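You operate a simulated robot arm through the tools that you are given. There is no shell and no other tool.

The job below is to be done with a simulated robot arm. You get a single attempt, and the scene is never put back.

JOB
Put things in order on the top of the square table. At the end: the orange cup from the top of the square table is on the brown small carton (marked "Lids"); the small yellow tub stands where the orange cup stood; the white bun from the top of the square table stands where the small yellow tub stood; the brown bottle from the top of the square table stands where the white bun stood; whatever was shut is shut again. Leave all else as you found it, and nothing knocked over. Set down upright: orange cup.
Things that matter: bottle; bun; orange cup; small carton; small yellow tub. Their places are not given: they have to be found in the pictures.

The check looks at the end state, three seconds after you hand in, the way a careful person would. Anything else that was tipped, shoved, dropped, spilled or broken makes it a failure. Lids that push on must go on centred and level and be pressed home; caps that screw on are set level and turned clockwise until they are tight.

ROBOT AND FRAMES
A 6-joint arm with a two-finger gripper, fixed in place. Base frame: the origin is at the foot of the arm, x ahead of it, y to its left, z up; the work surface is at about z = 0. Lengths are in mm, angles in degrees, forces in N, time in s.
With the tool pointing down near the work surface it reaches from about 180 to 480 mm from the base axis. Its first joint turns from -66.0 to 66.0 degrees. Payload 1.76 kg.
The tool frame sits at the grasp point between the pads (the TCP): z along the fingers, y along the line on which they close. The tips reach 29 mm beyond it. The gripper opens to 82 mm; its body begins 58 mm behind the TCP.
Orientation is told as [roll, pitch, yaw] about the base's x, y, z axes, in that order, counted from this pose: with the fingers straight down and closing along the base's y, the tool's x points along the base's -x, its y along +y and its z along -z.

CONTROLS
- The arm moves only by the tool jog_arm. Its argument "motion" is a list of rows, each an object (a shift or turn left out is 0, a gripper value left out holds the last) with "grip": the opening, from 0 (shut) to 1 (fully open); "translation": the shift along the tool's x, y, z in mm, a list of three; "rotation": the turn, a rotation vector about the tool's x, y, z in degrees, a list of three. In form: [{"grip": grip, "translation": [tx, ty, tz], "rotation": [rx, ry, rz]}, ...]. A call has 1 to 20 rows; each row is the pose to reach, as a shift and turn from the pose commanded when the call began, along the tool's axes at that moment. Rows are played at 5 a second. More than 50 mm and 8.6 degrees between two rows, or a gripper value outside its range, and nothing of the call is played. Where a pose cannot be reached the arm comes as near as it can. A force on the tool above 40 N (or 10 N above the force at the start of the call, whichever is more), or a blocked arm, ends the call early, and 0.2 s more pass. Each finger travels about 203.5 mm/s and halts on what it meets, pressing with about 34 N; the grip force reading is that of the motor and also rises with nothing between the fingers. The clock runs only during rows and for 0.2 s after the last one: add rows that repeat a pose to give the fingers time. The reply holds the time, the measured pose of the TCP, the force on the tool along the base axes, the opening and the grip force, in the units named above and with some noise, with the torque about the TCP (base axes, N m) and any sound that the robot's microphone picked up, and new pictures: "pictures" is both (left out), scene, wrist or none.
- Cameras (640 x 400 px; columns grow to the right, rows downward): "scene" is fixed at [37, 320.8, 425.6]; the picture's right is [-0.82, -0.58, 0.00], its down [-0.34, 0.47, -0.81] and it looks along [0.47, -0.66, -0.58] (base axes); focal length 214 px, centre (320, 200). "wrist" rides on the gripper at [79, 4, -90] in the tool frame; the picture's right is [-0.05, 1.00, 0.00], its down [-0.71, -0.04, -0.71] and it looks along [-0.71, -0.04, 0.71] (tool axes); focal length 256 px, centre (320, 200).
- pixel_to_xyz(camera, pixels): there is no depth. For up to 12 entries [column, row, z] of the newest picture of that camera ("zoom" is the newest enlarged one), the place [x, y] in the base frame at which the ray of that pixel passes the height z, good to about 2 mm, but the place of the scene camera against the robot may be out by one fixed shift of up to 18 mm in any direction. It takes no simulated time.
- inspect(camera, box): a new picture of the part [left, top, right, bottom] of that camera's present view, enlarged. It takes no simulated time.
- sign_off(): hands the job in; it is judged then, once.

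Leave the gripper open and the arm clear of the work at the hand-in unless told otherwise.

The tools are called after "Emit:" as a command line: name --argument value ..., lists and objects as JSON in quotes. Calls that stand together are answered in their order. jog_arm: Moves the arm, as the interface text tells. Its arguments: {"type":"object","properties":{"motion":{"type":"array"},"pictures":{"type":"string","enum":["both","scene","wrist","none"]}},"required":["motion"]} The other tools are called the same way: pixel_to_xyz (camera, pixels) gives the place at which the rays of pixels pass given heights; inspect (camera, box) takes an enlarged picture of a part of a camera's view; sign_off () hands the job in.

At the start:

```text
time_s: 0.0
tool_pos: [285.2, 22.4, 321.5]
tcp_rot: [0.0, -0.1, 0.0]
contact_force: [0.4, -0.4, -0.4]
moment: [0.02, 0.01, -0.01]
opening: 81.9
finger_force: 0.0
```

scene: 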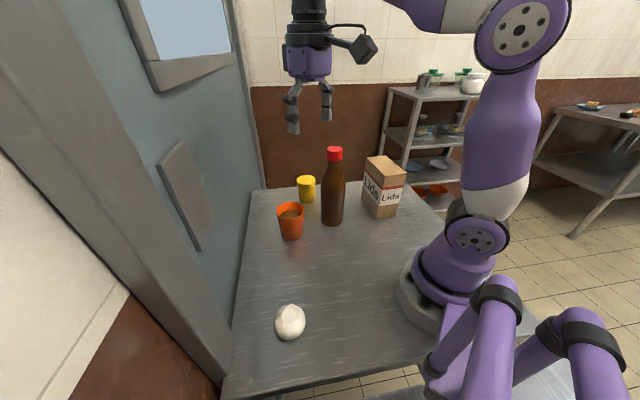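
wrist: 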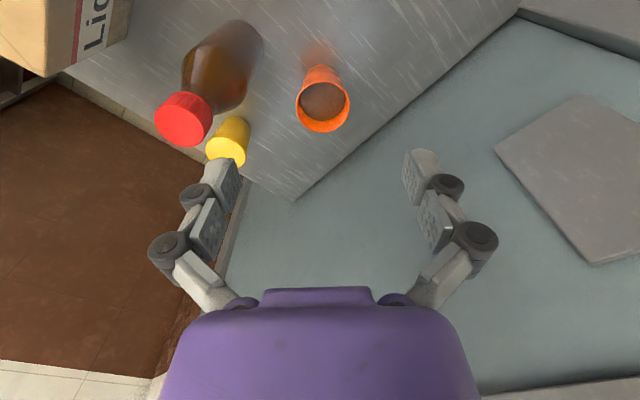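

I see an orange cup (about 291,222), a yellow tub (306,189), a brown bottle with a red cap (333,188), the "Lids" carton (384,187) and a white bun (290,322). I'll enlarge these areas before doing anything else.

Emit:
inspect --camera "scene" --box '[260, 130, 420, 250]'

Emit:
inspect --camera "scene" --box '[220, 260, 380, 380]'

Emit:
inspect --camera "wrist" --box '[140, 0, 380, 180]'

```text
3.33 times, centred on (340, 190) of scene
```

zoom: 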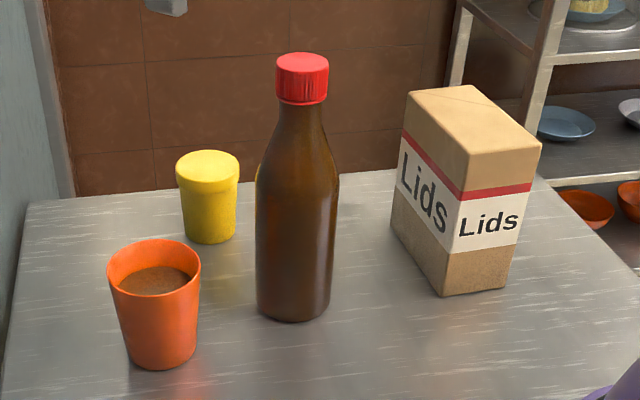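

```text
3.33 times, centred on (300, 320) of scene
```

zoom: 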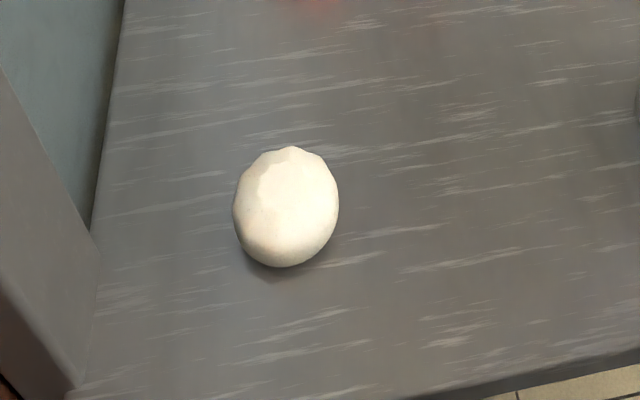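

```text
2.22 times, centred on (260, 90) of wrist
```

zoom: 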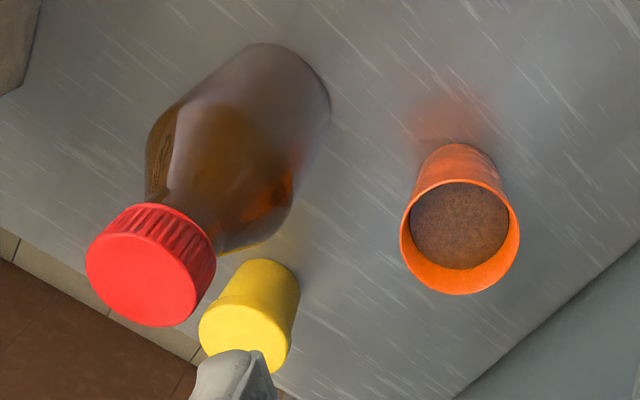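

Next I'll turn the base points read from the zooms into table positions with the scene camera. I'll do the same with the wrist camera so I can find the fixed shift between the two.

Emit:
pixel_to_xyz --camera "scene" --pixels '[[292, 235.6, 0], [307, 199.6, 0], [331.9, 221.2, 0], [376.6, 218.5, 0], [361.6, 196.6, 0], [396.1, 216.1, 0], [290.1, 322, 0], [290.1, 322, 20], [290.5, 210, 70], [306.4, 179.5, 50], [334.5, 152, 190], [384.4, 175, 110]]'

Emit:
pixel_to_xyz --camera "wrist" --pixels '[[318, 60, 0], [323, 101, 70], [323, 101, 60], [323, 101, 80], [241, 125, 0], [227, 150, 50], [227, 150, 60], [184, 120, 190], [184, 120, 170], [250, 40, 0]]'

```text
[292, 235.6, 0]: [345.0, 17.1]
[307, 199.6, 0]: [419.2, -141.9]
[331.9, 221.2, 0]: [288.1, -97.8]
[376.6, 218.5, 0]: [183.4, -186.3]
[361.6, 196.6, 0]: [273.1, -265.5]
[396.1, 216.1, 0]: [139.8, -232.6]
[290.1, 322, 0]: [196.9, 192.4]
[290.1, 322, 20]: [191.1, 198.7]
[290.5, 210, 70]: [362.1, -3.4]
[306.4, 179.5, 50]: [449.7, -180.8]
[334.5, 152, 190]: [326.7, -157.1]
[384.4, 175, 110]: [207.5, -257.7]
```

```text
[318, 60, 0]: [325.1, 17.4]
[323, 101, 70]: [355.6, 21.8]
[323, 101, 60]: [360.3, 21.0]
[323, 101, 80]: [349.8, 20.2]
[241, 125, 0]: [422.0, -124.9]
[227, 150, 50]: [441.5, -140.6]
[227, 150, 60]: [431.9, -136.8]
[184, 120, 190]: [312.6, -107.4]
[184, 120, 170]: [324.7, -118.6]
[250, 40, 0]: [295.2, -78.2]
```

The two cameras roughly agree. I also need to know where the blue wall and the table edges are so the arm stays clear of them, so I'll get those points and enlarge the bottle top.

Emit:
pixel_to_xyz --camera "scene" --pixels '[[250, 192, 0], [232, 330, 0], [222, 385, 0], [408, 182, 0], [443, 205, 0], [300, 187, 0]]'

Emit:
pixel_to_xyz --camera "wrist" --pixels '[[295, 200, 0], [400, 112, 0], [515, 14, 0], [215, 170, 0]]'

Emit:
inspect --camera "scene" --box '[310, 140, 360, 230]'

```text
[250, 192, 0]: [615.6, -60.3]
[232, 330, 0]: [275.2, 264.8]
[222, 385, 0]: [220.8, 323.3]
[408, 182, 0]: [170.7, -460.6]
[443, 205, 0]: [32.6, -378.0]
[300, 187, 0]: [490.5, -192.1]
```

```text
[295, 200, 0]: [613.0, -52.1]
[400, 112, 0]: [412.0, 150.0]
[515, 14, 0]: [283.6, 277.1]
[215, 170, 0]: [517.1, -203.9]
```

```text
4.44 times, centred on (335, 185) of scene
```

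zoom: 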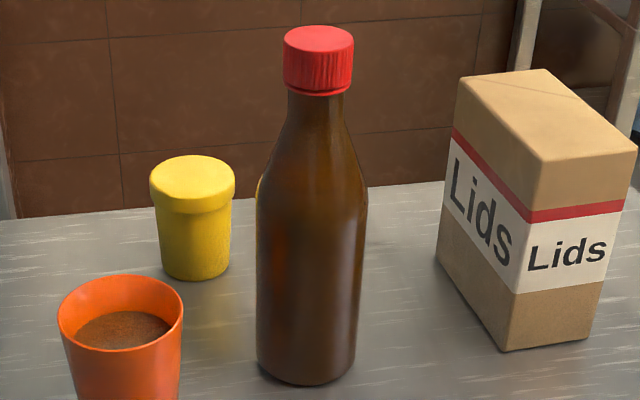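

The wall runs diagonally, about x+y≈555, which leaves room. The bottle is about 220 tall with a red screw cap, and the carton is about 150 tall. I'll pull the arm back about 70 mm so the wrist camera gets a better view of the cup, bottle and tub.

Emit:
jog_arm --motion '[{"grip": 1, "translation": [35, -2, -4]}, {"translation": [70, -5, -8]}, {"translation": [70, -5, -8]}]'

```text
time_s: 0.8
tool_pos: [215.2, 16.2, 329.4]
tcp_rot: [0.1, -0.1, 0.0]
contact_force: [0.3, -0.2, 0.0]
moment: [0.0, 0.0, -0.01]
opening: 81.9
finger_force: 0.0
```

scene: 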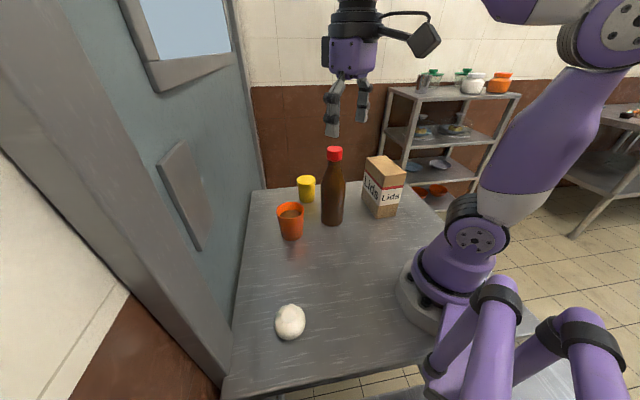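
wrist: 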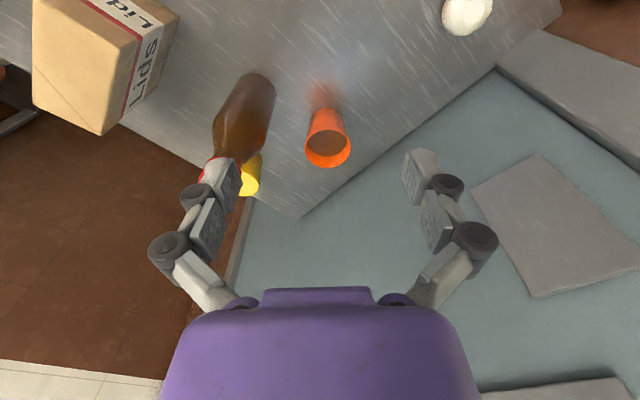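

From here the wrist view shows the carton, bottle, cup, tub and part of the bun. I'll enlarge the carton first, then the cup and bun, to measure them.

Emit:
inspect --camera "wrist" --box '[10, 0, 202, 120]'

Emit:
inspect --camera "wrist" --box '[400, 0, 528, 80]'

Emit:
inspect --camera "wrist" --box '[230, 60, 390, 160]'

```text
3.33 times, centred on (106, 60) of wrist
```

zoom: 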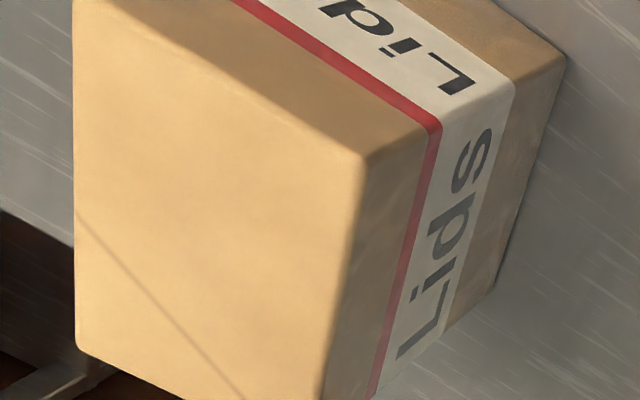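

```text
5.00 times, centred on (464, 40) of wrist
```

zoom: 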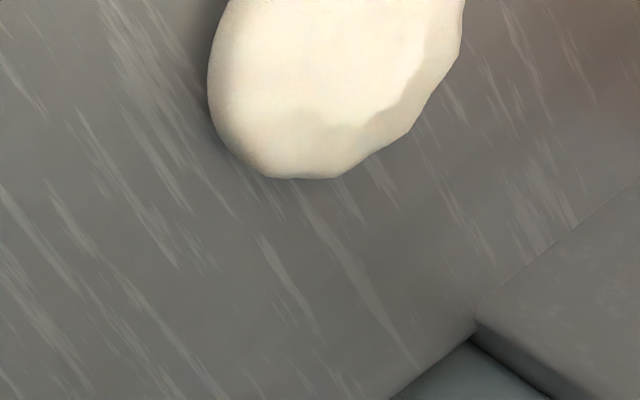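

```text
4.00 times, centred on (310, 110) of wrist
```

zoom: 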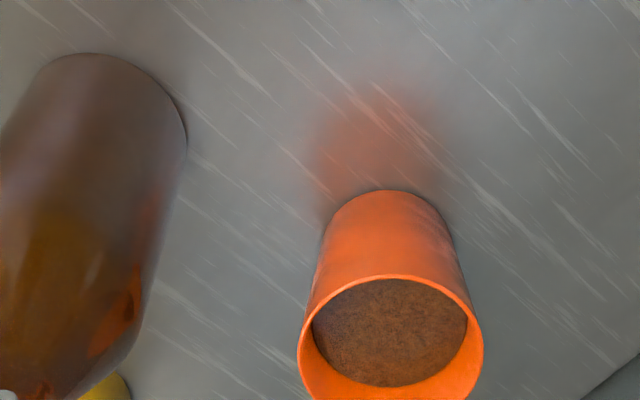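

Now I'll measure the cup in this newest zoom: base near edge (388,190), base sides (325,232) and (452,235), rim sides (298,352) and (484,355), and the bottle's base edge.

Emit:
pixel_to_xyz --camera "zoom" --pixels '[[388, 190, 0], [325, 232, 0], [452, 235, 0], [298, 352, 90], [484, 355, 90], [298, 352, 80], [484, 355, 80], [395, 275, 90], [395, 275, 80], [95, 53, 0], [187, 145, 0], [395, 275, 100]]'

Emit:
pixel_to_xyz --camera "scene" --pixels '[[292, 235.6, 0], [290.5, 210, 90], [290.5, 210, 80], [331.9, 221.2, 0]]'

```text
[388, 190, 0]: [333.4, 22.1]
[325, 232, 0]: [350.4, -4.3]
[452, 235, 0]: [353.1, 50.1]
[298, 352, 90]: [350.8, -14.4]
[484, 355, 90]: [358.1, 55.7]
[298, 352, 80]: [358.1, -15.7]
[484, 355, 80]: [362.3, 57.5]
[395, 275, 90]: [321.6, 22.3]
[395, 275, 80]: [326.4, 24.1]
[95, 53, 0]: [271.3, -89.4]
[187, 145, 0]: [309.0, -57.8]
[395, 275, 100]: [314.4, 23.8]
```

```text
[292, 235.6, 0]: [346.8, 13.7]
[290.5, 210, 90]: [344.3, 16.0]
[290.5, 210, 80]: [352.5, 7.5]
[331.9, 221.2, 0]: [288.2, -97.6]
```

The cup's centre comes out at about (360,21.5), with a rim of about 72 mm and a height of about 84 mm. Next are the carton corners in the wrist view: base corners (179.8,16.5) and (158.5,86.4), top corners (119.5,47.1), (33.4,106.5) and (103,135).

Emit:
pixel_to_xyz --camera "wrist" --pixels '[[179.8, 16.5, 0], [158.5, 86.4, 0], [119.5, 47.1, 150], [119.5, 47.1, 140], [119.5, 47.1, 160], [33.4, 106.5, 150], [103, 135, 150], [33.4, 106.5, 140], [103, 135, 140], [465, 10, 20]]'

Emit:
inspect --camera "wrist" --box '[20, 60, 180, 160]'

```text
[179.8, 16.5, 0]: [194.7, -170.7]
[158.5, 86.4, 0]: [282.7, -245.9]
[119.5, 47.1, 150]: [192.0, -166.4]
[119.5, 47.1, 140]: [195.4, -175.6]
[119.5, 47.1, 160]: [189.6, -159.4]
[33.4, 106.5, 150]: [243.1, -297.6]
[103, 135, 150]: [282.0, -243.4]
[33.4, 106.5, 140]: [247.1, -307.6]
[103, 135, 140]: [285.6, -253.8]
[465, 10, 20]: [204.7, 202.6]
```

```text
4.00 times, centred on (100, 110) of wrist
```

zoom: 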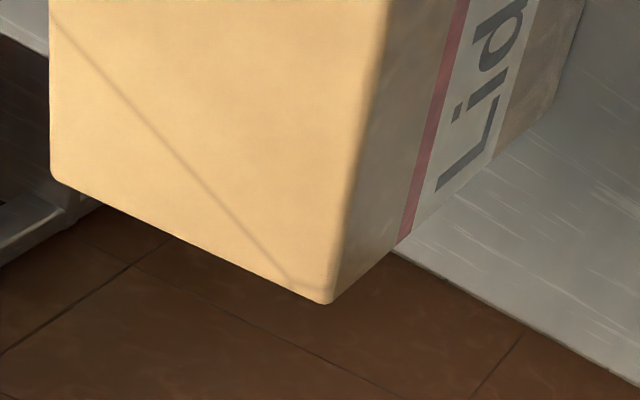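

The carton's top is at about z=147, centred near (219,-235), and the bun is near (205,203). I'll move above the cup while staying high, to get an unobstructed view of the tub and a second reading on the cup.

Emit:
jog_arm --motion '[{"grip": 1, "translation": [-40, 1.5, 0]}, {"translation": [-80, 3, 0]}, {"translation": [-120, 5, 0]}, {"translation": [-120, 5, 0]}]' --pictures "wrist"

```text
time_s: 1.8
tool_pos: [335.3, 22.3, 328.8]
tcp_rot: [0.1, 0.0, 0.0]
contact_force: [-0.3, -0.1, 0.0]
moment: [0.03, 0.02, 0.0]
opening: 82.0
finger_force: 0.1
```

wrist: 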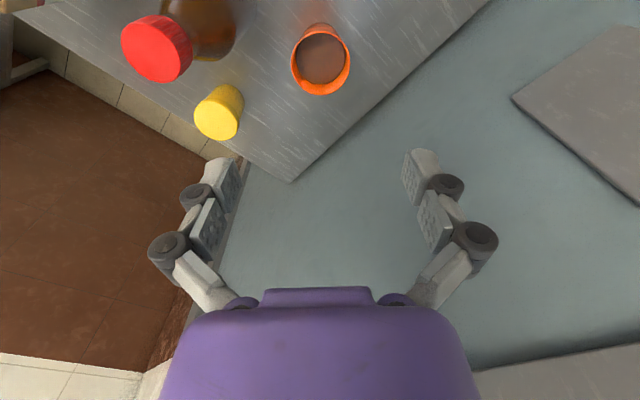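

The tub is now fully visible at about (218,112), and the cup is at (320,60). I'll enlarge both.

Emit:
inspect --camera "wrist" --box '[170, 70, 266, 130]'

Emit:
inspect --camera "wrist" --box '[190, 0, 382, 120]'

```text
6.67 times, centred on (218, 100) of wrist
```

zoom: 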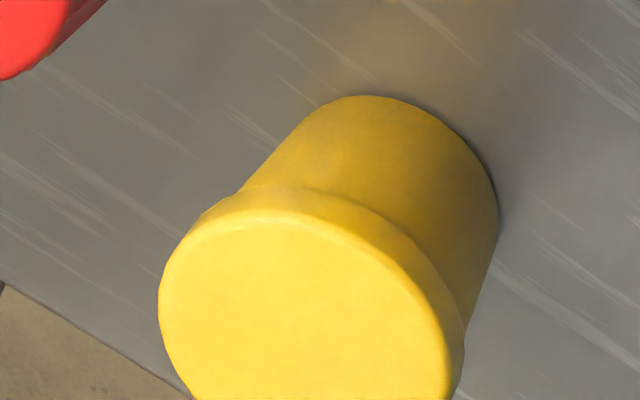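

```text
3.33 times, centred on (286, 60) of wrist
```

zoom: 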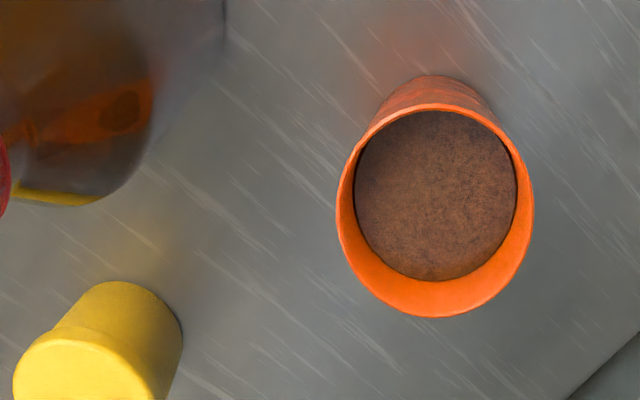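

I'll measure the cup rim in the newest zoom, and the tub's base and lid in wrist pixels.

Emit:
pixel_to_xyz --camera "zoom" --pixels '[[336, 208, 84], [534, 208, 84], [435, 103, 84], [435, 318, 84], [435, 75, 0], [110, 281, 0], [182, 332, 0]]'

Emit:
pixel_to_xyz --camera "wrist" --pixels '[[224, 84.4, 0], [244.8, 100.8, 0], [215.5, 88, 0], [193.7, 117, 62], [239, 124, 62], [216, 118, 62], [193.7, 117, 72], [239, 124, 72], [218, 140, 62], [218, 140, 72], [212, 99, 62], [212, 99, 72]]'

Emit:
inspect --camera "wrist" --box '[170, 84, 266, 144]'

```text
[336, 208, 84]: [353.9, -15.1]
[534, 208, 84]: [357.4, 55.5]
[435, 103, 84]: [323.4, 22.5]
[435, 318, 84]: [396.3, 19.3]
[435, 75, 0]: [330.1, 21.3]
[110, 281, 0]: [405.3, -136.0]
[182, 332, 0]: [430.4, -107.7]
```

```text
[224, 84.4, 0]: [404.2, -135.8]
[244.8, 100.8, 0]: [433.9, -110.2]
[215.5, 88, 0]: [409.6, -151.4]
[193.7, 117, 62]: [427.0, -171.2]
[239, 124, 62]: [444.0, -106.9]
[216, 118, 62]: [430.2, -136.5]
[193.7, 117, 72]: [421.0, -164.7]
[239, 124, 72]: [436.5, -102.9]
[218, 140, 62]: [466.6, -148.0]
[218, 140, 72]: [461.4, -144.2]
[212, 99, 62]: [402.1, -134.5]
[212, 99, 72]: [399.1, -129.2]
```

```text
6.67 times, centred on (218, 114) of wrist
```

zoom: 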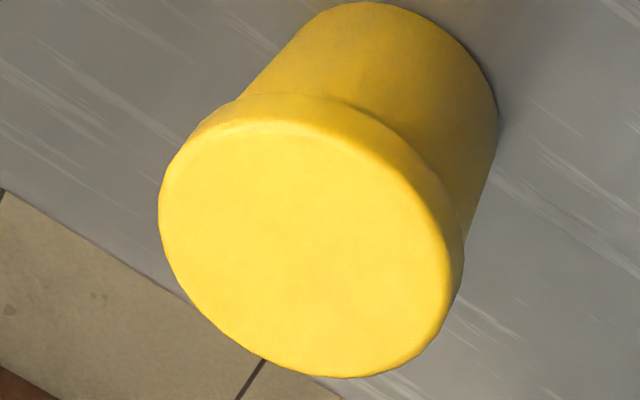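

Emit:
pixel_to_xyz --camera "zoom" --pixels '[[311, 248, 60], [311, 248, 66], [311, 248, 72], [158, 215, 66], [463, 265, 66], [265, 115, 66], [345, 378, 66]]'

```text
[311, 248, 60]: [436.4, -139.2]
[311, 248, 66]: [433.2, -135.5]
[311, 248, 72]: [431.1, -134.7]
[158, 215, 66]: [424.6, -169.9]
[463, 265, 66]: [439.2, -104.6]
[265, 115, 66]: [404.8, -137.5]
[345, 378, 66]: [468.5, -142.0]
```

I want to see the finger shape to know where the pads will touch the lidded tub, so I'll enlarge the gripper in the scene view.

Emit:
inspect --camera "scene" --box '[230, 0, 422, 140]'

Emit:
inspect --camera "wrist" --box '[130, 140, 510, 320]'

```text
2.86 times, centred on (326, 70) of scene
```

zoom: 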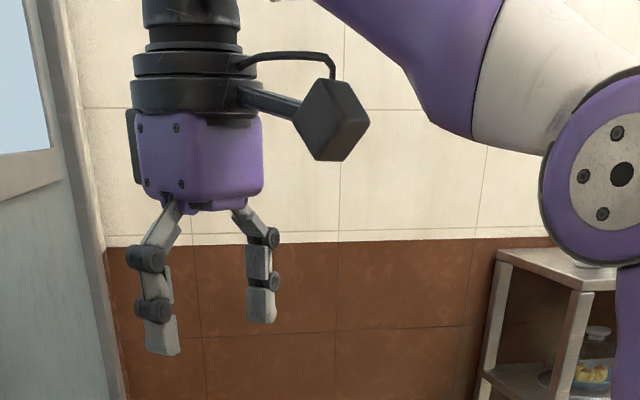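

```text
1.68 times, centred on (320, 230) of wrist
```

zoom: 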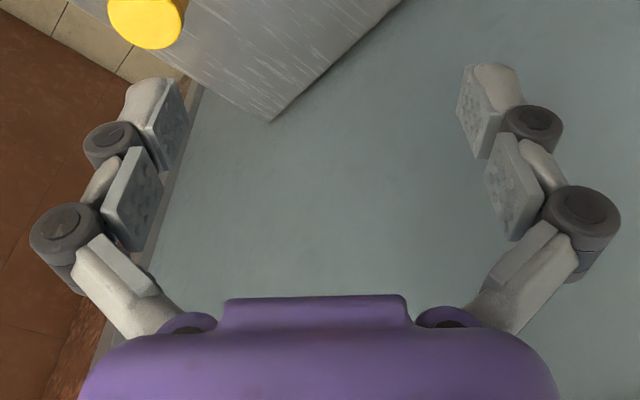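

The gripper has long two-part pads and enough clearance. I'll move over the cup centre (360,20.8), come down to z=150 and check the alignment.

Emit:
jog_arm --motion '[{"grip": 1, "translation": [-25, -1.5, 30]}, {"translation": [-25, -1.5, 75]}, {"translation": [-25, -1.5, 120]}, {"translation": [-25, -1.5, 160]}, {"translation": [-25, -1.5, 179]}, {"translation": [-25, -1.5, 179]}]'

```text
time_s: 3.2
tool_pos: [360.0, 20.7, 150.7]
tcp_rot: [0.0, 0.0, 0.0]
contact_force: [-0.1, -0.7, 0.0]
moment: [-0.01, 0.01, -0.03]
opening: 82.0
finger_force: 0.0
```

scene: 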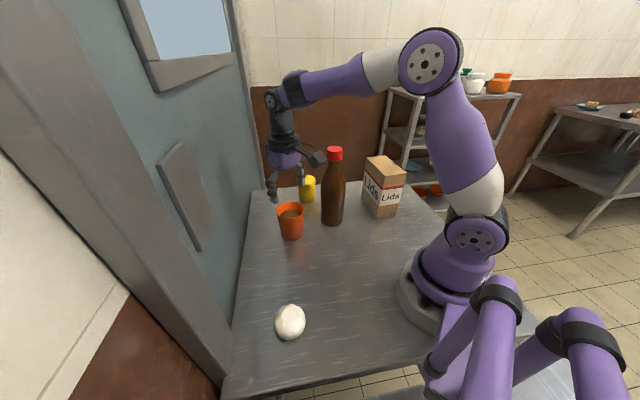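
wrist: 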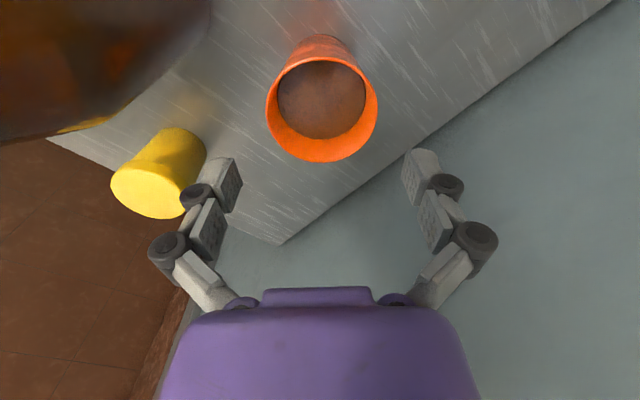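

The cup's rim runs from column 265 to 377 and the fingers are at 240 and 402, so it looks centred. I'll verify with a position reading.

Emit:
pixel_to_xyz --camera "wrist" --pixels '[[265, 105, 84], [377, 108, 84], [323, 55, 84], [319, 162, 84], [320, 36, 0]]'

```text
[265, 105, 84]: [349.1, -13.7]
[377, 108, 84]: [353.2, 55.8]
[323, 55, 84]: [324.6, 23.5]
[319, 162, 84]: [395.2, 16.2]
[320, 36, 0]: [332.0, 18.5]
```

The reading agrees: the cup centre is at (360,21). I'll descend to z≈54.

Emit:
jog_arm --motion '[{"grip": 1, "translation": [0, 0.2, 30]}, {"translation": [0, 0.2, 60]}, {"translation": [0, 0.2, 85]}, {"translation": [0, 0.2, 97]}, {"translation": [0, 0.2, 97]}]'

```text
time_s: 4.4
tool_pos: [360.8, 21.2, 52.7]
tcp_rot: [-0.1, -0.1, 0.1]
contact_force: [-0.9, 0.5, -0.7]
moment: [0.02, 0.0, -0.02]
opening: 82.3
finger_force: 0.1
```

scene: 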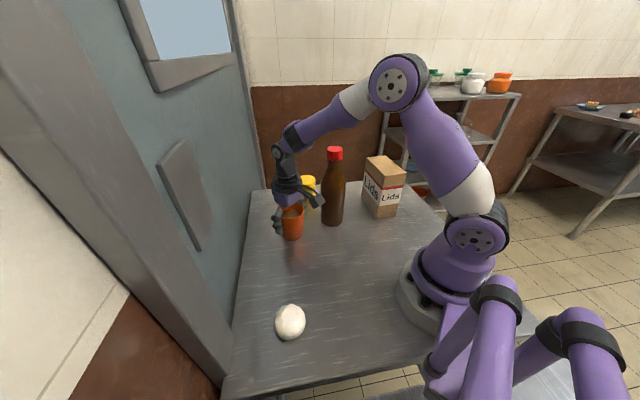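
wrist: 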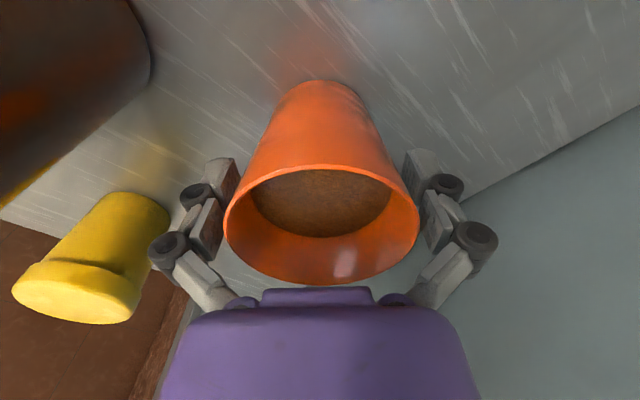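

The fingers straddle the cup with gaps on both sides. I'll close them slowly in small steps.

Emit:
jog_arm --motion '[{"grip": 0.95}, {"grip": 0.91}, {"grip": 0.88}, {"grip": 0.86}, {"grip": 0.84}, {"grip": 0.82}, {"grip": 0.8}, {"grip": 0.78}, {"grip": 0.76}, {"grip": 0.74}, {"grip": 0.74}]' --pictures "wrist"

```text
time_s: 6.8
tool_pos: [362.3, 21.0, 53.1]
tcp_rot: [0.0, -0.1, 0.0]
contact_force: [-3.3, 0.6, 13.7]
moment: [-0.05, 0.17, 0.02]
opening: 70.6
finger_force: 33.4
```

wrist: 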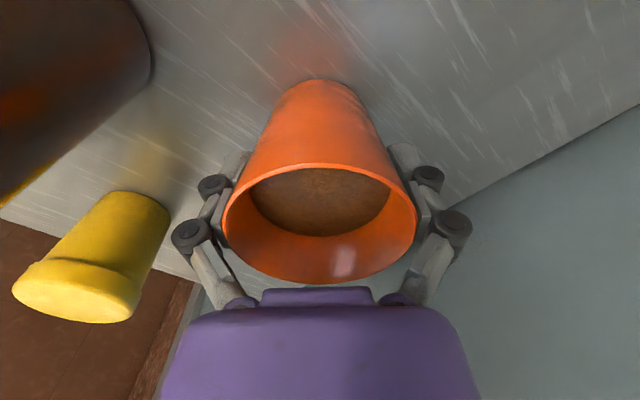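

The grip holds at 70.6 mm with 33 N. I'll lift 25 mm slowly and check that the cup comes up level.

Emit:
jog_arm --motion '[{"grip": 0.74, "translation": [0, 0, -4]}, {"translation": [0, 0, -10]}, {"translation": [0, 0, -18]}, {"translation": [0, 0, -25]}, {"translation": [0, 0, -25]}]'

```text
time_s: 8.0
tool_pos: [360.2, 20.7, 78.0]
tcp_rot: [0.0, -0.1, 0.0]
contact_force: [-0.2, -0.4, -2.7]
moment: [-0.03, 0.01, -0.01]
opening: 70.4
finger_force: 34.3
```

scene: 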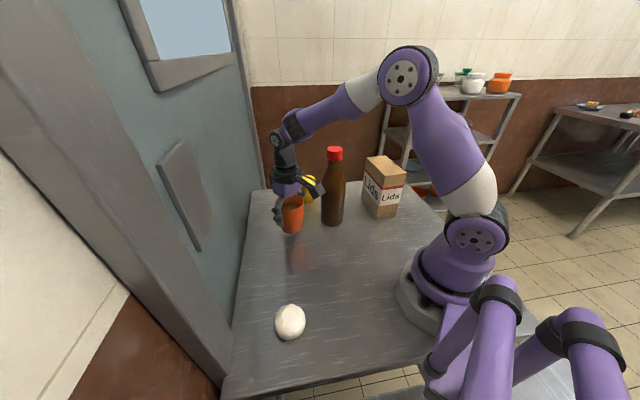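
wrist: 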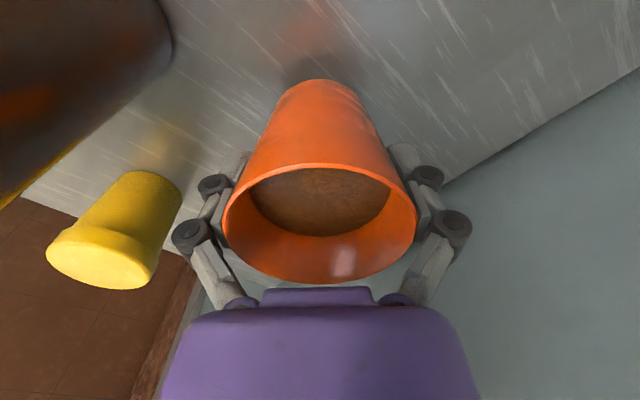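

The cup is off the table (about 2.7 N) and level. I'll lift it slowly to z≈330, which clears the bottle.

Emit:
jog_arm --motion '[{"grip": 0.74, "translation": [0, 0, -8]}, {"translation": [0, 0, -22]}, {"translation": [0, 0, -40]}, {"translation": [0, 0, -60]}, {"translation": [0, 0, -80]}, {"translation": [0, 0, -100]}, {"translation": [0, 0, -120]}, {"translation": [0, 0, -140]}, {"translation": [0, 0, -160]}, {"translation": [0, 0, -180]}, {"translation": [0, 0, -200]}, {"translation": [0, 0, -218]}, {"translation": [0, 0, -234]}, {"translation": [0, 0, -246]}, {"translation": [0, 0, -252]}, {"translation": [0, 0, -252]}]' --pictures "scene"

```text
time_s: 11.4
tool_pos: [357.3, 20.6, 325.4]
tcp_rot: [0.1, -0.3, 0.1]
contact_force: [-0.5, -0.2, -2.7]
moment: [-0.01, 0.02, -0.01]
opening: 70.4
finger_force: 33.5
out of reach, approached as far as the arm can: row 15, 16
```

scene: 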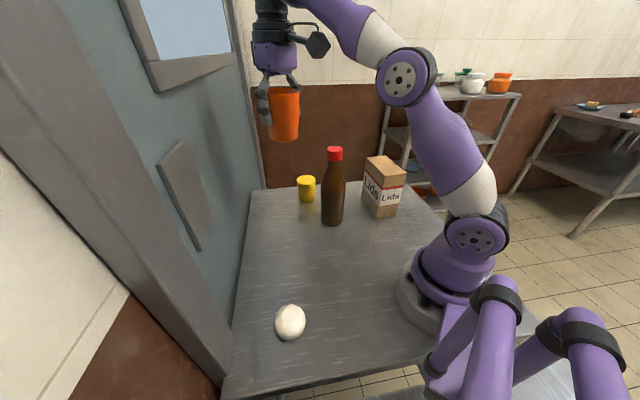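

It stopped about 5 mm short at the reach limit, which is fine because the cup's bottom is at about 272. Next I'll swing inward at this height to about (200,-50), where I can re-measure the carton beside the cup.

Emit:
jog_arm --motion '[{"grip": 0.74, "translation": [8, -3, 2]}, {"translation": [24, -10, 2]}, {"translation": [44, -19, 2]}, {"translation": [64, -28, 2]}, {"translation": [84, -37, 2]}, {"translation": [104, -46, 2]}, {"translation": [124, -55, 2]}, {"translation": [142, -63, 2]}, {"translation": [154, -68, 2]}, {"translation": [160, -71, 2]}, {"translation": [160, -71, 2]}]'

```text
time_s: 13.8
tool_pos: [196.6, -49.7, 324.2]
tcp_rot: [0.0, 0.0, 0.1]
contact_force: [-0.5, -0.8, -1.4]
moment: [0.04, -0.01, 0.0]
opening: 70.2
finger_force: 34.3
```

scene: 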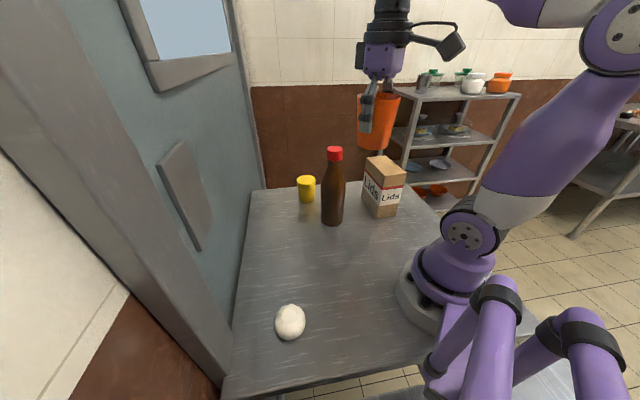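
wrist: 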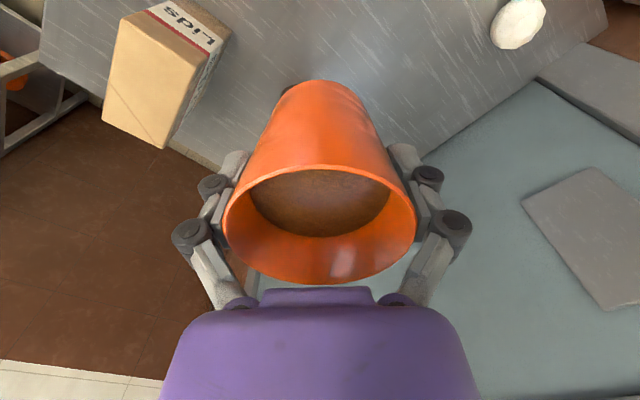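

The whole carton top (about (100–210, 10–150)) and the bun (518,22) are now in view. I'll enlarge both, the carton last so that I can measure it.

Emit:
inspect --camera "wrist" --box '[470, 0, 566, 60]'

Emit:
inspect --camera "wrist" --box '[40, 0, 296, 160]'

```text
6.67 times, centred on (518, 30) of wrist
```

zoom: 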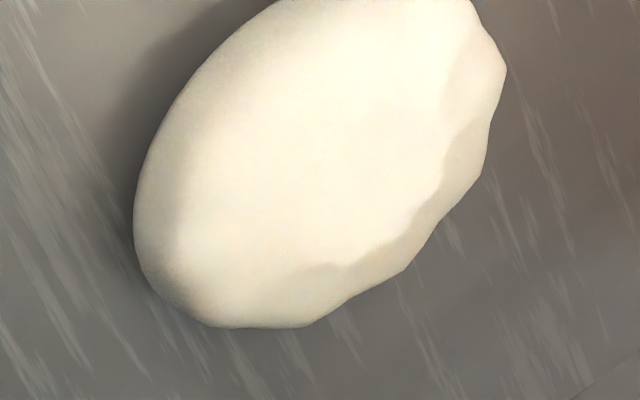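

```text
2.50 times, centred on (168, 80) of wrist
```

zoom: 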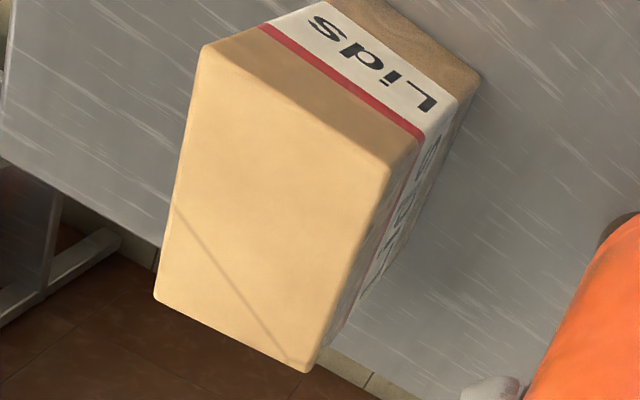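

I'll read the carton's top corners in the zoom at (200,46), (391,168), (153,298) and (308,374), and the base front corner at (480,75).

Emit:
pixel_to_xyz --camera "zoom" --pixels '[[200, 46, 147], [391, 168, 147], [153, 298, 147], [308, 374, 147], [480, 75, 0], [391, 168, 150], [391, 168, 144], [272, 200, 147]]'

Emit:
pixel_to_xyz --camera "wrist" --pixels '[[490, 33, 18], [546, 10, 18], [516, 47, 0], [516, 47, 10], [518, 22, 30], [518, 22, 15]]'

```text
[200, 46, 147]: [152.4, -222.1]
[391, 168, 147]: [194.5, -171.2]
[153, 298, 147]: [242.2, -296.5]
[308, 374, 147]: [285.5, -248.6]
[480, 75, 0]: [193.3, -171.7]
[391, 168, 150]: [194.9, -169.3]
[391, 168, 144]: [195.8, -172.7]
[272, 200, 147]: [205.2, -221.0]
```

```text
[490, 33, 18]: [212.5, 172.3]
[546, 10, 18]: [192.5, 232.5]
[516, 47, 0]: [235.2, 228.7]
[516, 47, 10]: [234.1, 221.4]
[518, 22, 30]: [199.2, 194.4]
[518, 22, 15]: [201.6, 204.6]
```

The carton centre is confirmed at (218.7,-234.6), with its top at 147 and its long side at about -40°. I'll check where the held cup sits relative to the tool by reading its rim at z≈355.

Emit:
pixel_to_xyz --camera "wrist" --pixels '[[222, 228, 355], [417, 226, 355], [319, 163, 355], [320, 284, 355], [321, 80, 272]]'

```text
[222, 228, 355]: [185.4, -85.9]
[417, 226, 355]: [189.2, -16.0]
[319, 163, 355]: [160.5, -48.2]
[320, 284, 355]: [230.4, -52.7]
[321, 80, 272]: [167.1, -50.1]
```

The cup is centred on the tool to within about 1.5 mm. I'll move over the carton at this height while turning the tool to yaw -45° so it follows the arm.

Emit:
jog_arm --motion '[{"grip": 0.74, "translation": [-1, -6, 0], "rotation": [0, 0, 2]}, {"translation": [-2, -18, 0], "rotation": [0, 0, 5]}, {"translation": [-4, -34, 0], "rotation": [0, 0, 9]}, {"translation": [-6, -52, 0], "rotation": [0, 0, 13]}, {"translation": [-8, -70, 0], "rotation": [0, 0, 17]}, {"translation": [-10, -88, 0], "rotation": [0, 0, 21]}, {"translation": [-12, -106, 0], "rotation": [0, 0, 25]}, {"translation": [-14, -124, 0], "rotation": [0, 0, 29]}, {"translation": [-16, -142, 0], "rotation": [0, 0, 33]}, {"translation": [-18, -158, 0], "rotation": [0, 0, 37]}, {"translation": [-20, -172, 0], "rotation": [0, 0, 41]}, {"translation": [-22, -181, 0], "rotation": [0, 0, 44]}, {"translation": [-22, -185, 0], "rotation": [0, 0, 45]}, {"translation": [-22, -185, 0], "rotation": [0, 0, 45]}]'

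```text
time_s: 16.8
tool_pos: [219.5, -236.3, 323.2]
tcp_rot: [0.1, 0.1, -45.1]
contact_force: [0.7, 0.1, -2.1]
moment: [0.01, -0.02, -0.02]
opening: 70.3
finger_force: 33.8
```

scene: 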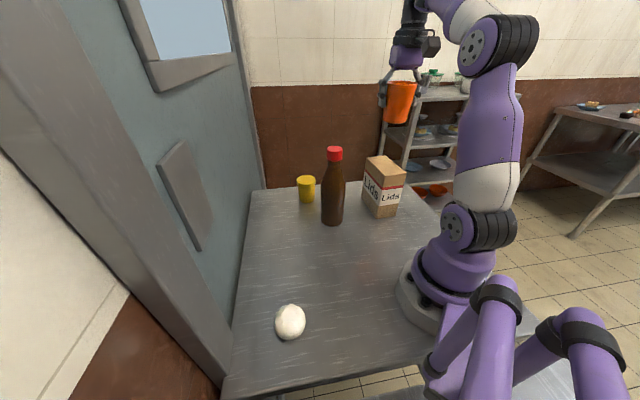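
wrist: 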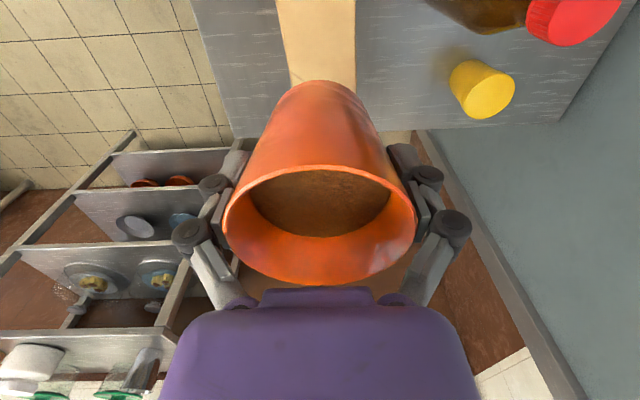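

The carton's top strip runs centrally behind the cup (columns 277–357 at the top of the picture). I'll lower the cup to just above the carton, TCP z≈208, with a 1.7 mm correction along the closing axis.

Emit:
jog_arm --motion '[{"grip": 0.74, "translation": [0.3, 1.7, 6]}, {"translation": [0.3, 1.7, 20]}, {"translation": [0.3, 1.7, 38]}, {"translation": [0.3, 1.7, 56]}, {"translation": [0.3, 1.7, 74]}, {"translation": [0.3, 1.7, 90]}, {"translation": [0.3, 1.7, 104]}, {"translation": [0.3, 1.7, 112]}, {"translation": [0.3, 1.7, 115]}, {"translation": [0.3, 1.7, 115]}]'

```text
time_s: 19.0
tool_pos: [220.2, -234.9, 207.4]
tcp_rot: [0.2, 0.1, -45.0]
contact_force: [0.6, -0.1, -1.2]
moment: [-0.01, 0.02, 0.01]
opening: 70.3
finger_force: 33.7
```

scene: 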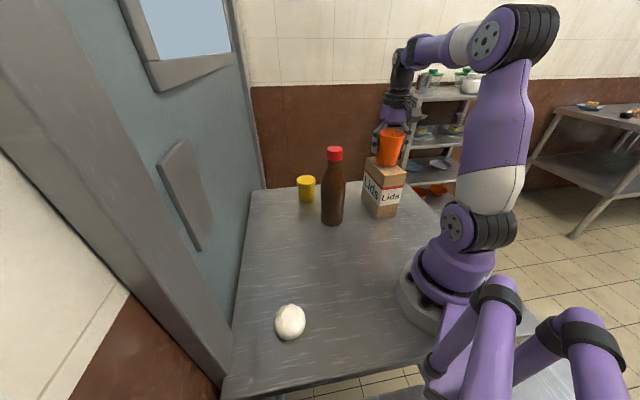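
wrist: 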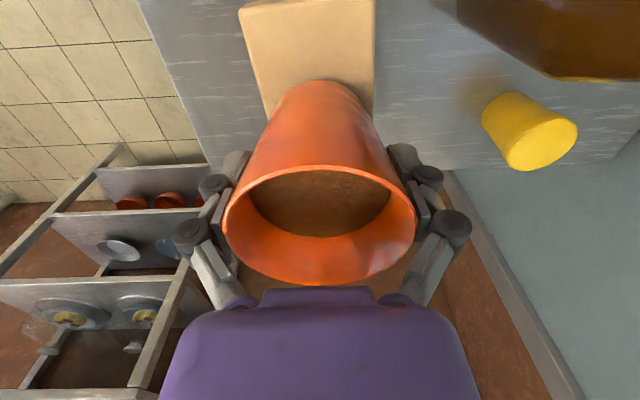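

I'll enlarge both views to check that the cup's base is over the middle of the carton top.

Emit:
inspect --camera "scene" --box '[350, 110, 430, 230]'

Emit:
inspect --camera "wrist" --box '[200, 0, 440, 150]'

```text
3.33 times, centred on (390, 170) of scene
```

zoom: 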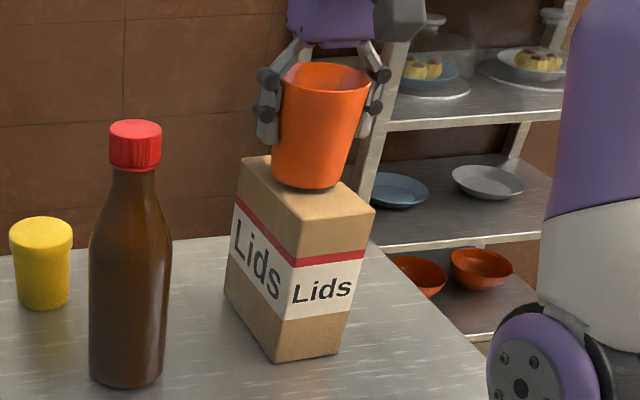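

```text
2.67 times, centred on (320, 75) of wrist
```

zoom: 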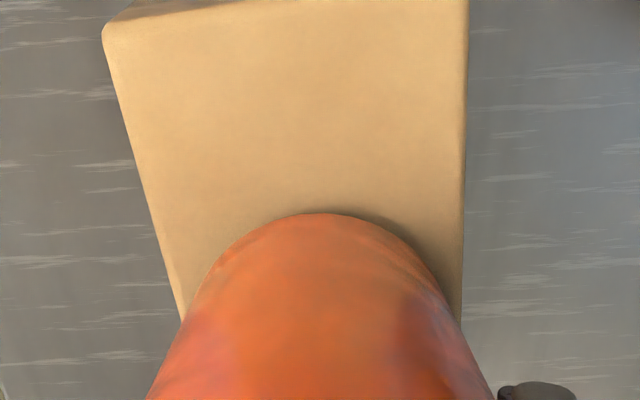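

The cup looks nearly centred. I'll read the carton edges and the cup's base edge at the right heights for a final correction.

Emit:
pixel_to_xyz --camera "zoom" --pixels '[[175, 300, 147], [461, 300, 147], [325, 213, 154], [105, 30, 147], [468, 20, 147], [198, 290, 154], [452, 300, 154]]'

```text
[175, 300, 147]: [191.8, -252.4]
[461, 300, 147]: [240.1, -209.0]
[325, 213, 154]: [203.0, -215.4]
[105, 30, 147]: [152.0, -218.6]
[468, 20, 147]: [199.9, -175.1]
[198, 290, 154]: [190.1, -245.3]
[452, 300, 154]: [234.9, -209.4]
```

The cup base centre is within about 1 mm of the carton's centre line. I'll lower it gently by 6 mm and watch the force.

Emit:
jog_arm --motion '[{"grip": 0.74, "translation": [0, -0.7, 2]}, {"translation": [0, -0.7, 4]}, {"translation": [0, -0.7, 5]}, {"translation": [0, -0.7, 6]}, {"translation": [0, -0.7, 6]}]' --pictures "none"

```text
time_s: 20.2
tool_pos: [219.3, -234.9, 202.2]
tcp_rot: [0.1, -0.1, -45.0]
contact_force: [-2.1, 1.4, 12.3]
moment: [-0.04, 0.1, -0.01]
opening: 70.1
finger_force: 34.3
```

There is contact: 12 N upward at z=202. I'll ease up 0.8 mm to relieve the pressure, then open the fingers slowly.

Emit:
jog_arm --motion '[{"grip": 0.74, "translation": [0, 0, -0.8]}, {"translation": [0, 0, -0.8]}, {"grip": 0.84, "translation": [0, 0, -0.8]}, {"grip": 0.86, "translation": [0, 0, -0.8]}, {"grip": 0.88, "translation": [0, 0, -0.8]}, {"grip": 0.9, "translation": [0, 0, -0.8]}, {"grip": 0.93, "translation": [0, 0, -0.8]}, {"grip": 0.97, "translation": [0, 0, -0.8]}, {"grip": 1, "translation": [0, 0, -0.8]}, {"grip": 1, "translation": [0, 0, -0.8]}]'

```text
time_s: 22.4
tool_pos: [220.6, -235.3, 202.8]
tcp_rot: [0.1, 0.0, -45.0]
contact_force: [-0.5, -0.6, 0.1]
moment: [-0.01, -0.01, 0.0]
opening: 82.1
finger_force: 0.1
```

scene: 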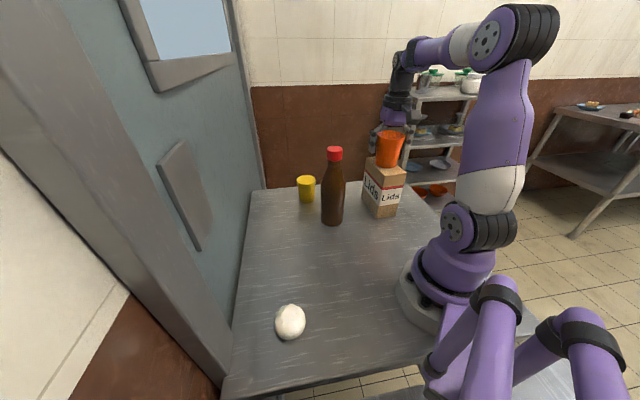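
wrist: 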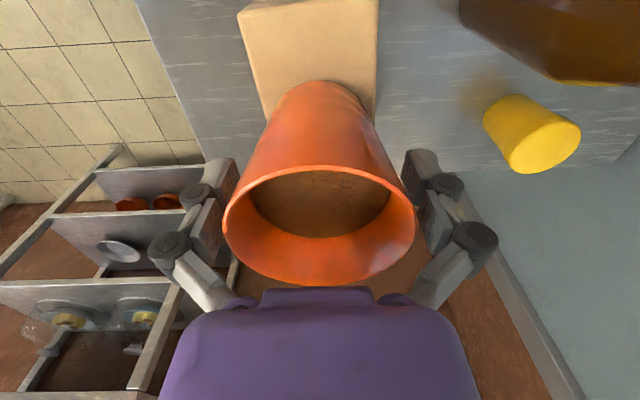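

The cup is standing free on the carton with even gaps. I'll retreat straight up, slowly at first.

Emit:
jog_arm --motion '[{"grip": 1, "translation": [0, 0, -5]}, {"translation": [0, 0, -12]}, {"translation": [0, 0, -22]}, {"translation": [0, 0, -35]}, {"translation": [0, 0, -50]}, {"translation": [0, 0, -70]}, {"translation": [0, 0, -95]}, {"translation": [0, 0, -115]}, {"translation": [0, 0, -125]}, {"translation": [0, 0, -125]}]'

```text
time_s: 24.6
tool_pos: [219.0, -235.2, 328.3]
tcp_rot: [0.1, 0.0, -45.0]
contact_force: [1.4, -0.1, -0.1]
moment: [-0.03, -0.02, 0.0]
opening: 82.0
finger_force: 0.0
```

scene: 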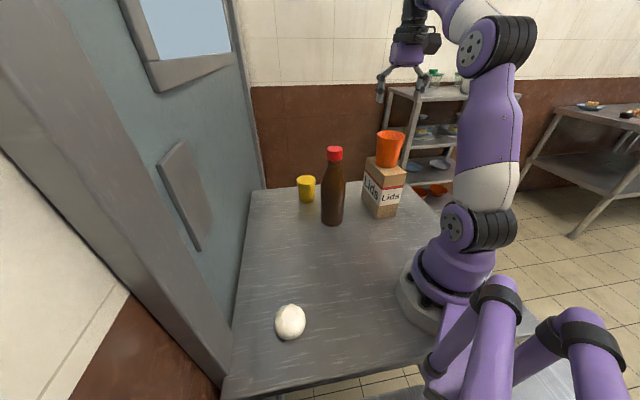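
wrist: 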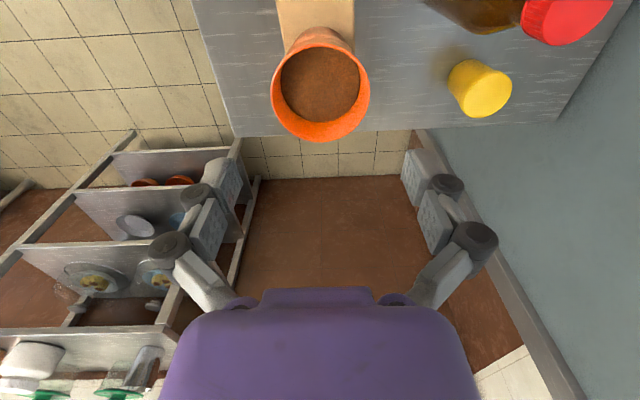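

The cup stands upright on the carton. The bottle lies right under the arm's path to the tub and would leave little clearance. So I'll change the order:

1. Park the bun briefly on free table space.
2. Put the bottle in the bun's place.
3. Put the tub in the cup's place.
4. Put the bun in the tub's place.

First I'll swing high over to the left to look at the bun.

Emit:
jog_arm --motion '[{"grip": 1, "translation": [8.6, 36.3, 0], "rotation": [0, 0, -6.43]}, {"translation": [20.9, 70.4, 0], "rotation": [0, 0, -12.86]}, {"translation": [36.8, 102, 0], "rotation": [0, 0, -19.29]}, {"translation": [56.1, 130.9, 0], "rotation": [0, 0, -25.72]}, {"translation": [77.9, 156.6, 0], "rotation": [0, 0, -32.15]}, {"translation": [102.2, 178.8, 0], "rotation": [0, 0, -38.58]}, {"translation": [128.2, 197.5, 0], "rotation": [0, 0, -45]}, {"translation": [155.6, 212.5, 0], "rotation": [0, 0, -51.43]}, {"translation": [183.8, 223.7, 0], "rotation": [0, 0, -57.86]}, {"translation": [212.4, 231.2, 0], "rotation": [0, 0, -64.29]}, {"translation": [240.8, 235, 0], "rotation": [0, 0, -70.72]}, {"translation": [268.7, 235.5, 0], "rotation": [0, 0, -77.15]}, {"translation": [295.5, 232.4, 0], "rotation": [0, 0, -83.58]}, {"translation": [321, 226.3, 0], "rotation": [0, 0, -90]}, {"translation": [321, 226.3, 0], "rotation": [0, 0, -90]}]'

```text
time_s: 27.8
tool_pos: [151.8, 150.8, 327.7]
tcp_rot: [0.0, 0.0, 45.1]
contact_force: [-0.2, 0.9, 0.2]
moment: [-0.04, -0.02, -0.02]
opening: 82.1
finger_force: 0.1
```

scene: 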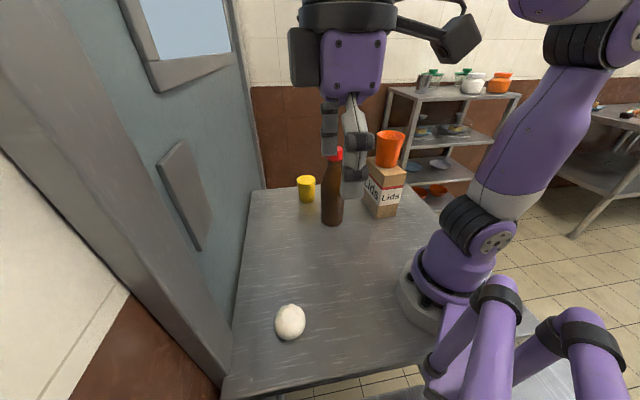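
wrist: 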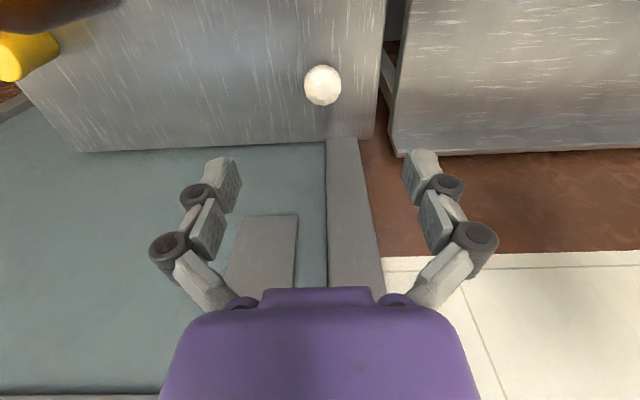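

The bun is clearly visible at (322,85). I'll enlarge it to measure it.

Emit:
inspect --camera "wrist" --box '[274, 55, 370, 115]'

```text
6.67 times, centred on (322, 85) of wrist
```

zoom: 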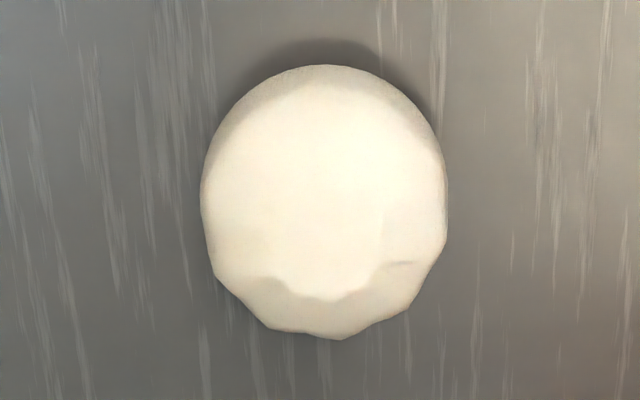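

Emit:
pixel_to_xyz --camera "zoom" --pixels '[[200, 205, 20], [447, 215, 20], [325, 65, 20], [330, 340, 10], [325, 65, 10], [330, 340, 20], [325, 200, 20], [325, 200, 40], [325, 200, 0]]'

Emit:
pixel_to_xyz --camera "wrist" --pixels '[[377, 80, 0], [326, 140, 0], [374, 138, 0]]'

```text
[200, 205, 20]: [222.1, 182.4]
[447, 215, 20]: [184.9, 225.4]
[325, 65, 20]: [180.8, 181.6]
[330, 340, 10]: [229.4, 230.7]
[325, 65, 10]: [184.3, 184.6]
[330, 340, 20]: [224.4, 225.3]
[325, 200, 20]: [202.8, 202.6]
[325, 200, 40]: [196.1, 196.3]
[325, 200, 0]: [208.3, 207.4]
```

```text
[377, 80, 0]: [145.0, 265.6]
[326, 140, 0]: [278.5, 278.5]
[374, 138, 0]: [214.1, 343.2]
```

The bun's centre is (203.5,204), about 57 mm wide across the closing axis. I'll move over it and down to z≈120 for a check.

Emit:
jog_arm --motion '[{"grip": 1, "translation": [-25, 0.3, 20]}, {"translation": [-50, 0.6, 50]}, {"translation": [-74, 1, 85]}, {"translation": [-74, 1, 125]}, {"translation": [-74, 1, 165]}, {"translation": [-74, 1, 195]}, {"translation": [-74, 1, 208]}, {"translation": [-74, 1, 208]}]'

```text
time_s: 29.6
tool_pos: [203.5, 204.3, 119.1]
tcp_rot: [0.0, 0.0, 44.9]
contact_force: [0.6, 0.2, 0.2]
moment: [0.01, 0.04, 0.01]
opening: 82.0
finger_force: 0.0
```

scene: 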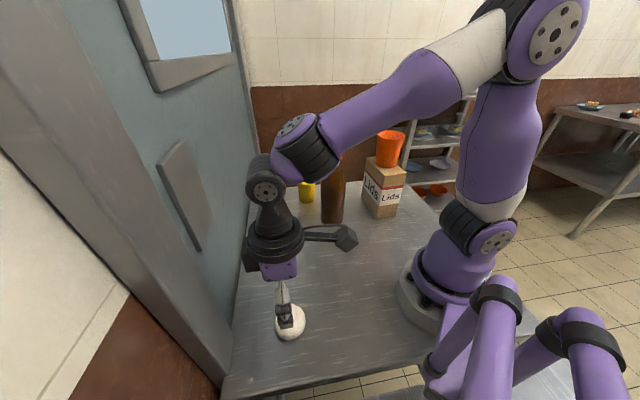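
wrist: 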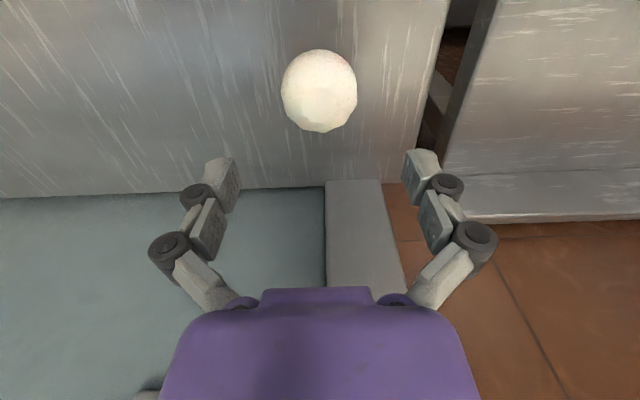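

Emit:
pixel_to_xyz --camera "wrist" --pixels '[[281, 91, 18], [357, 91, 18], [318, 50, 18], [318, 132, 12], [318, 50, 25], [318, 132, 25]]'

```text
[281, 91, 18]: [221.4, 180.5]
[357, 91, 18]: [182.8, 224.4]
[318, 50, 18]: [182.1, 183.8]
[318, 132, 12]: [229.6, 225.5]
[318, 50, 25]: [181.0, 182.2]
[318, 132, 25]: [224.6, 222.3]
```

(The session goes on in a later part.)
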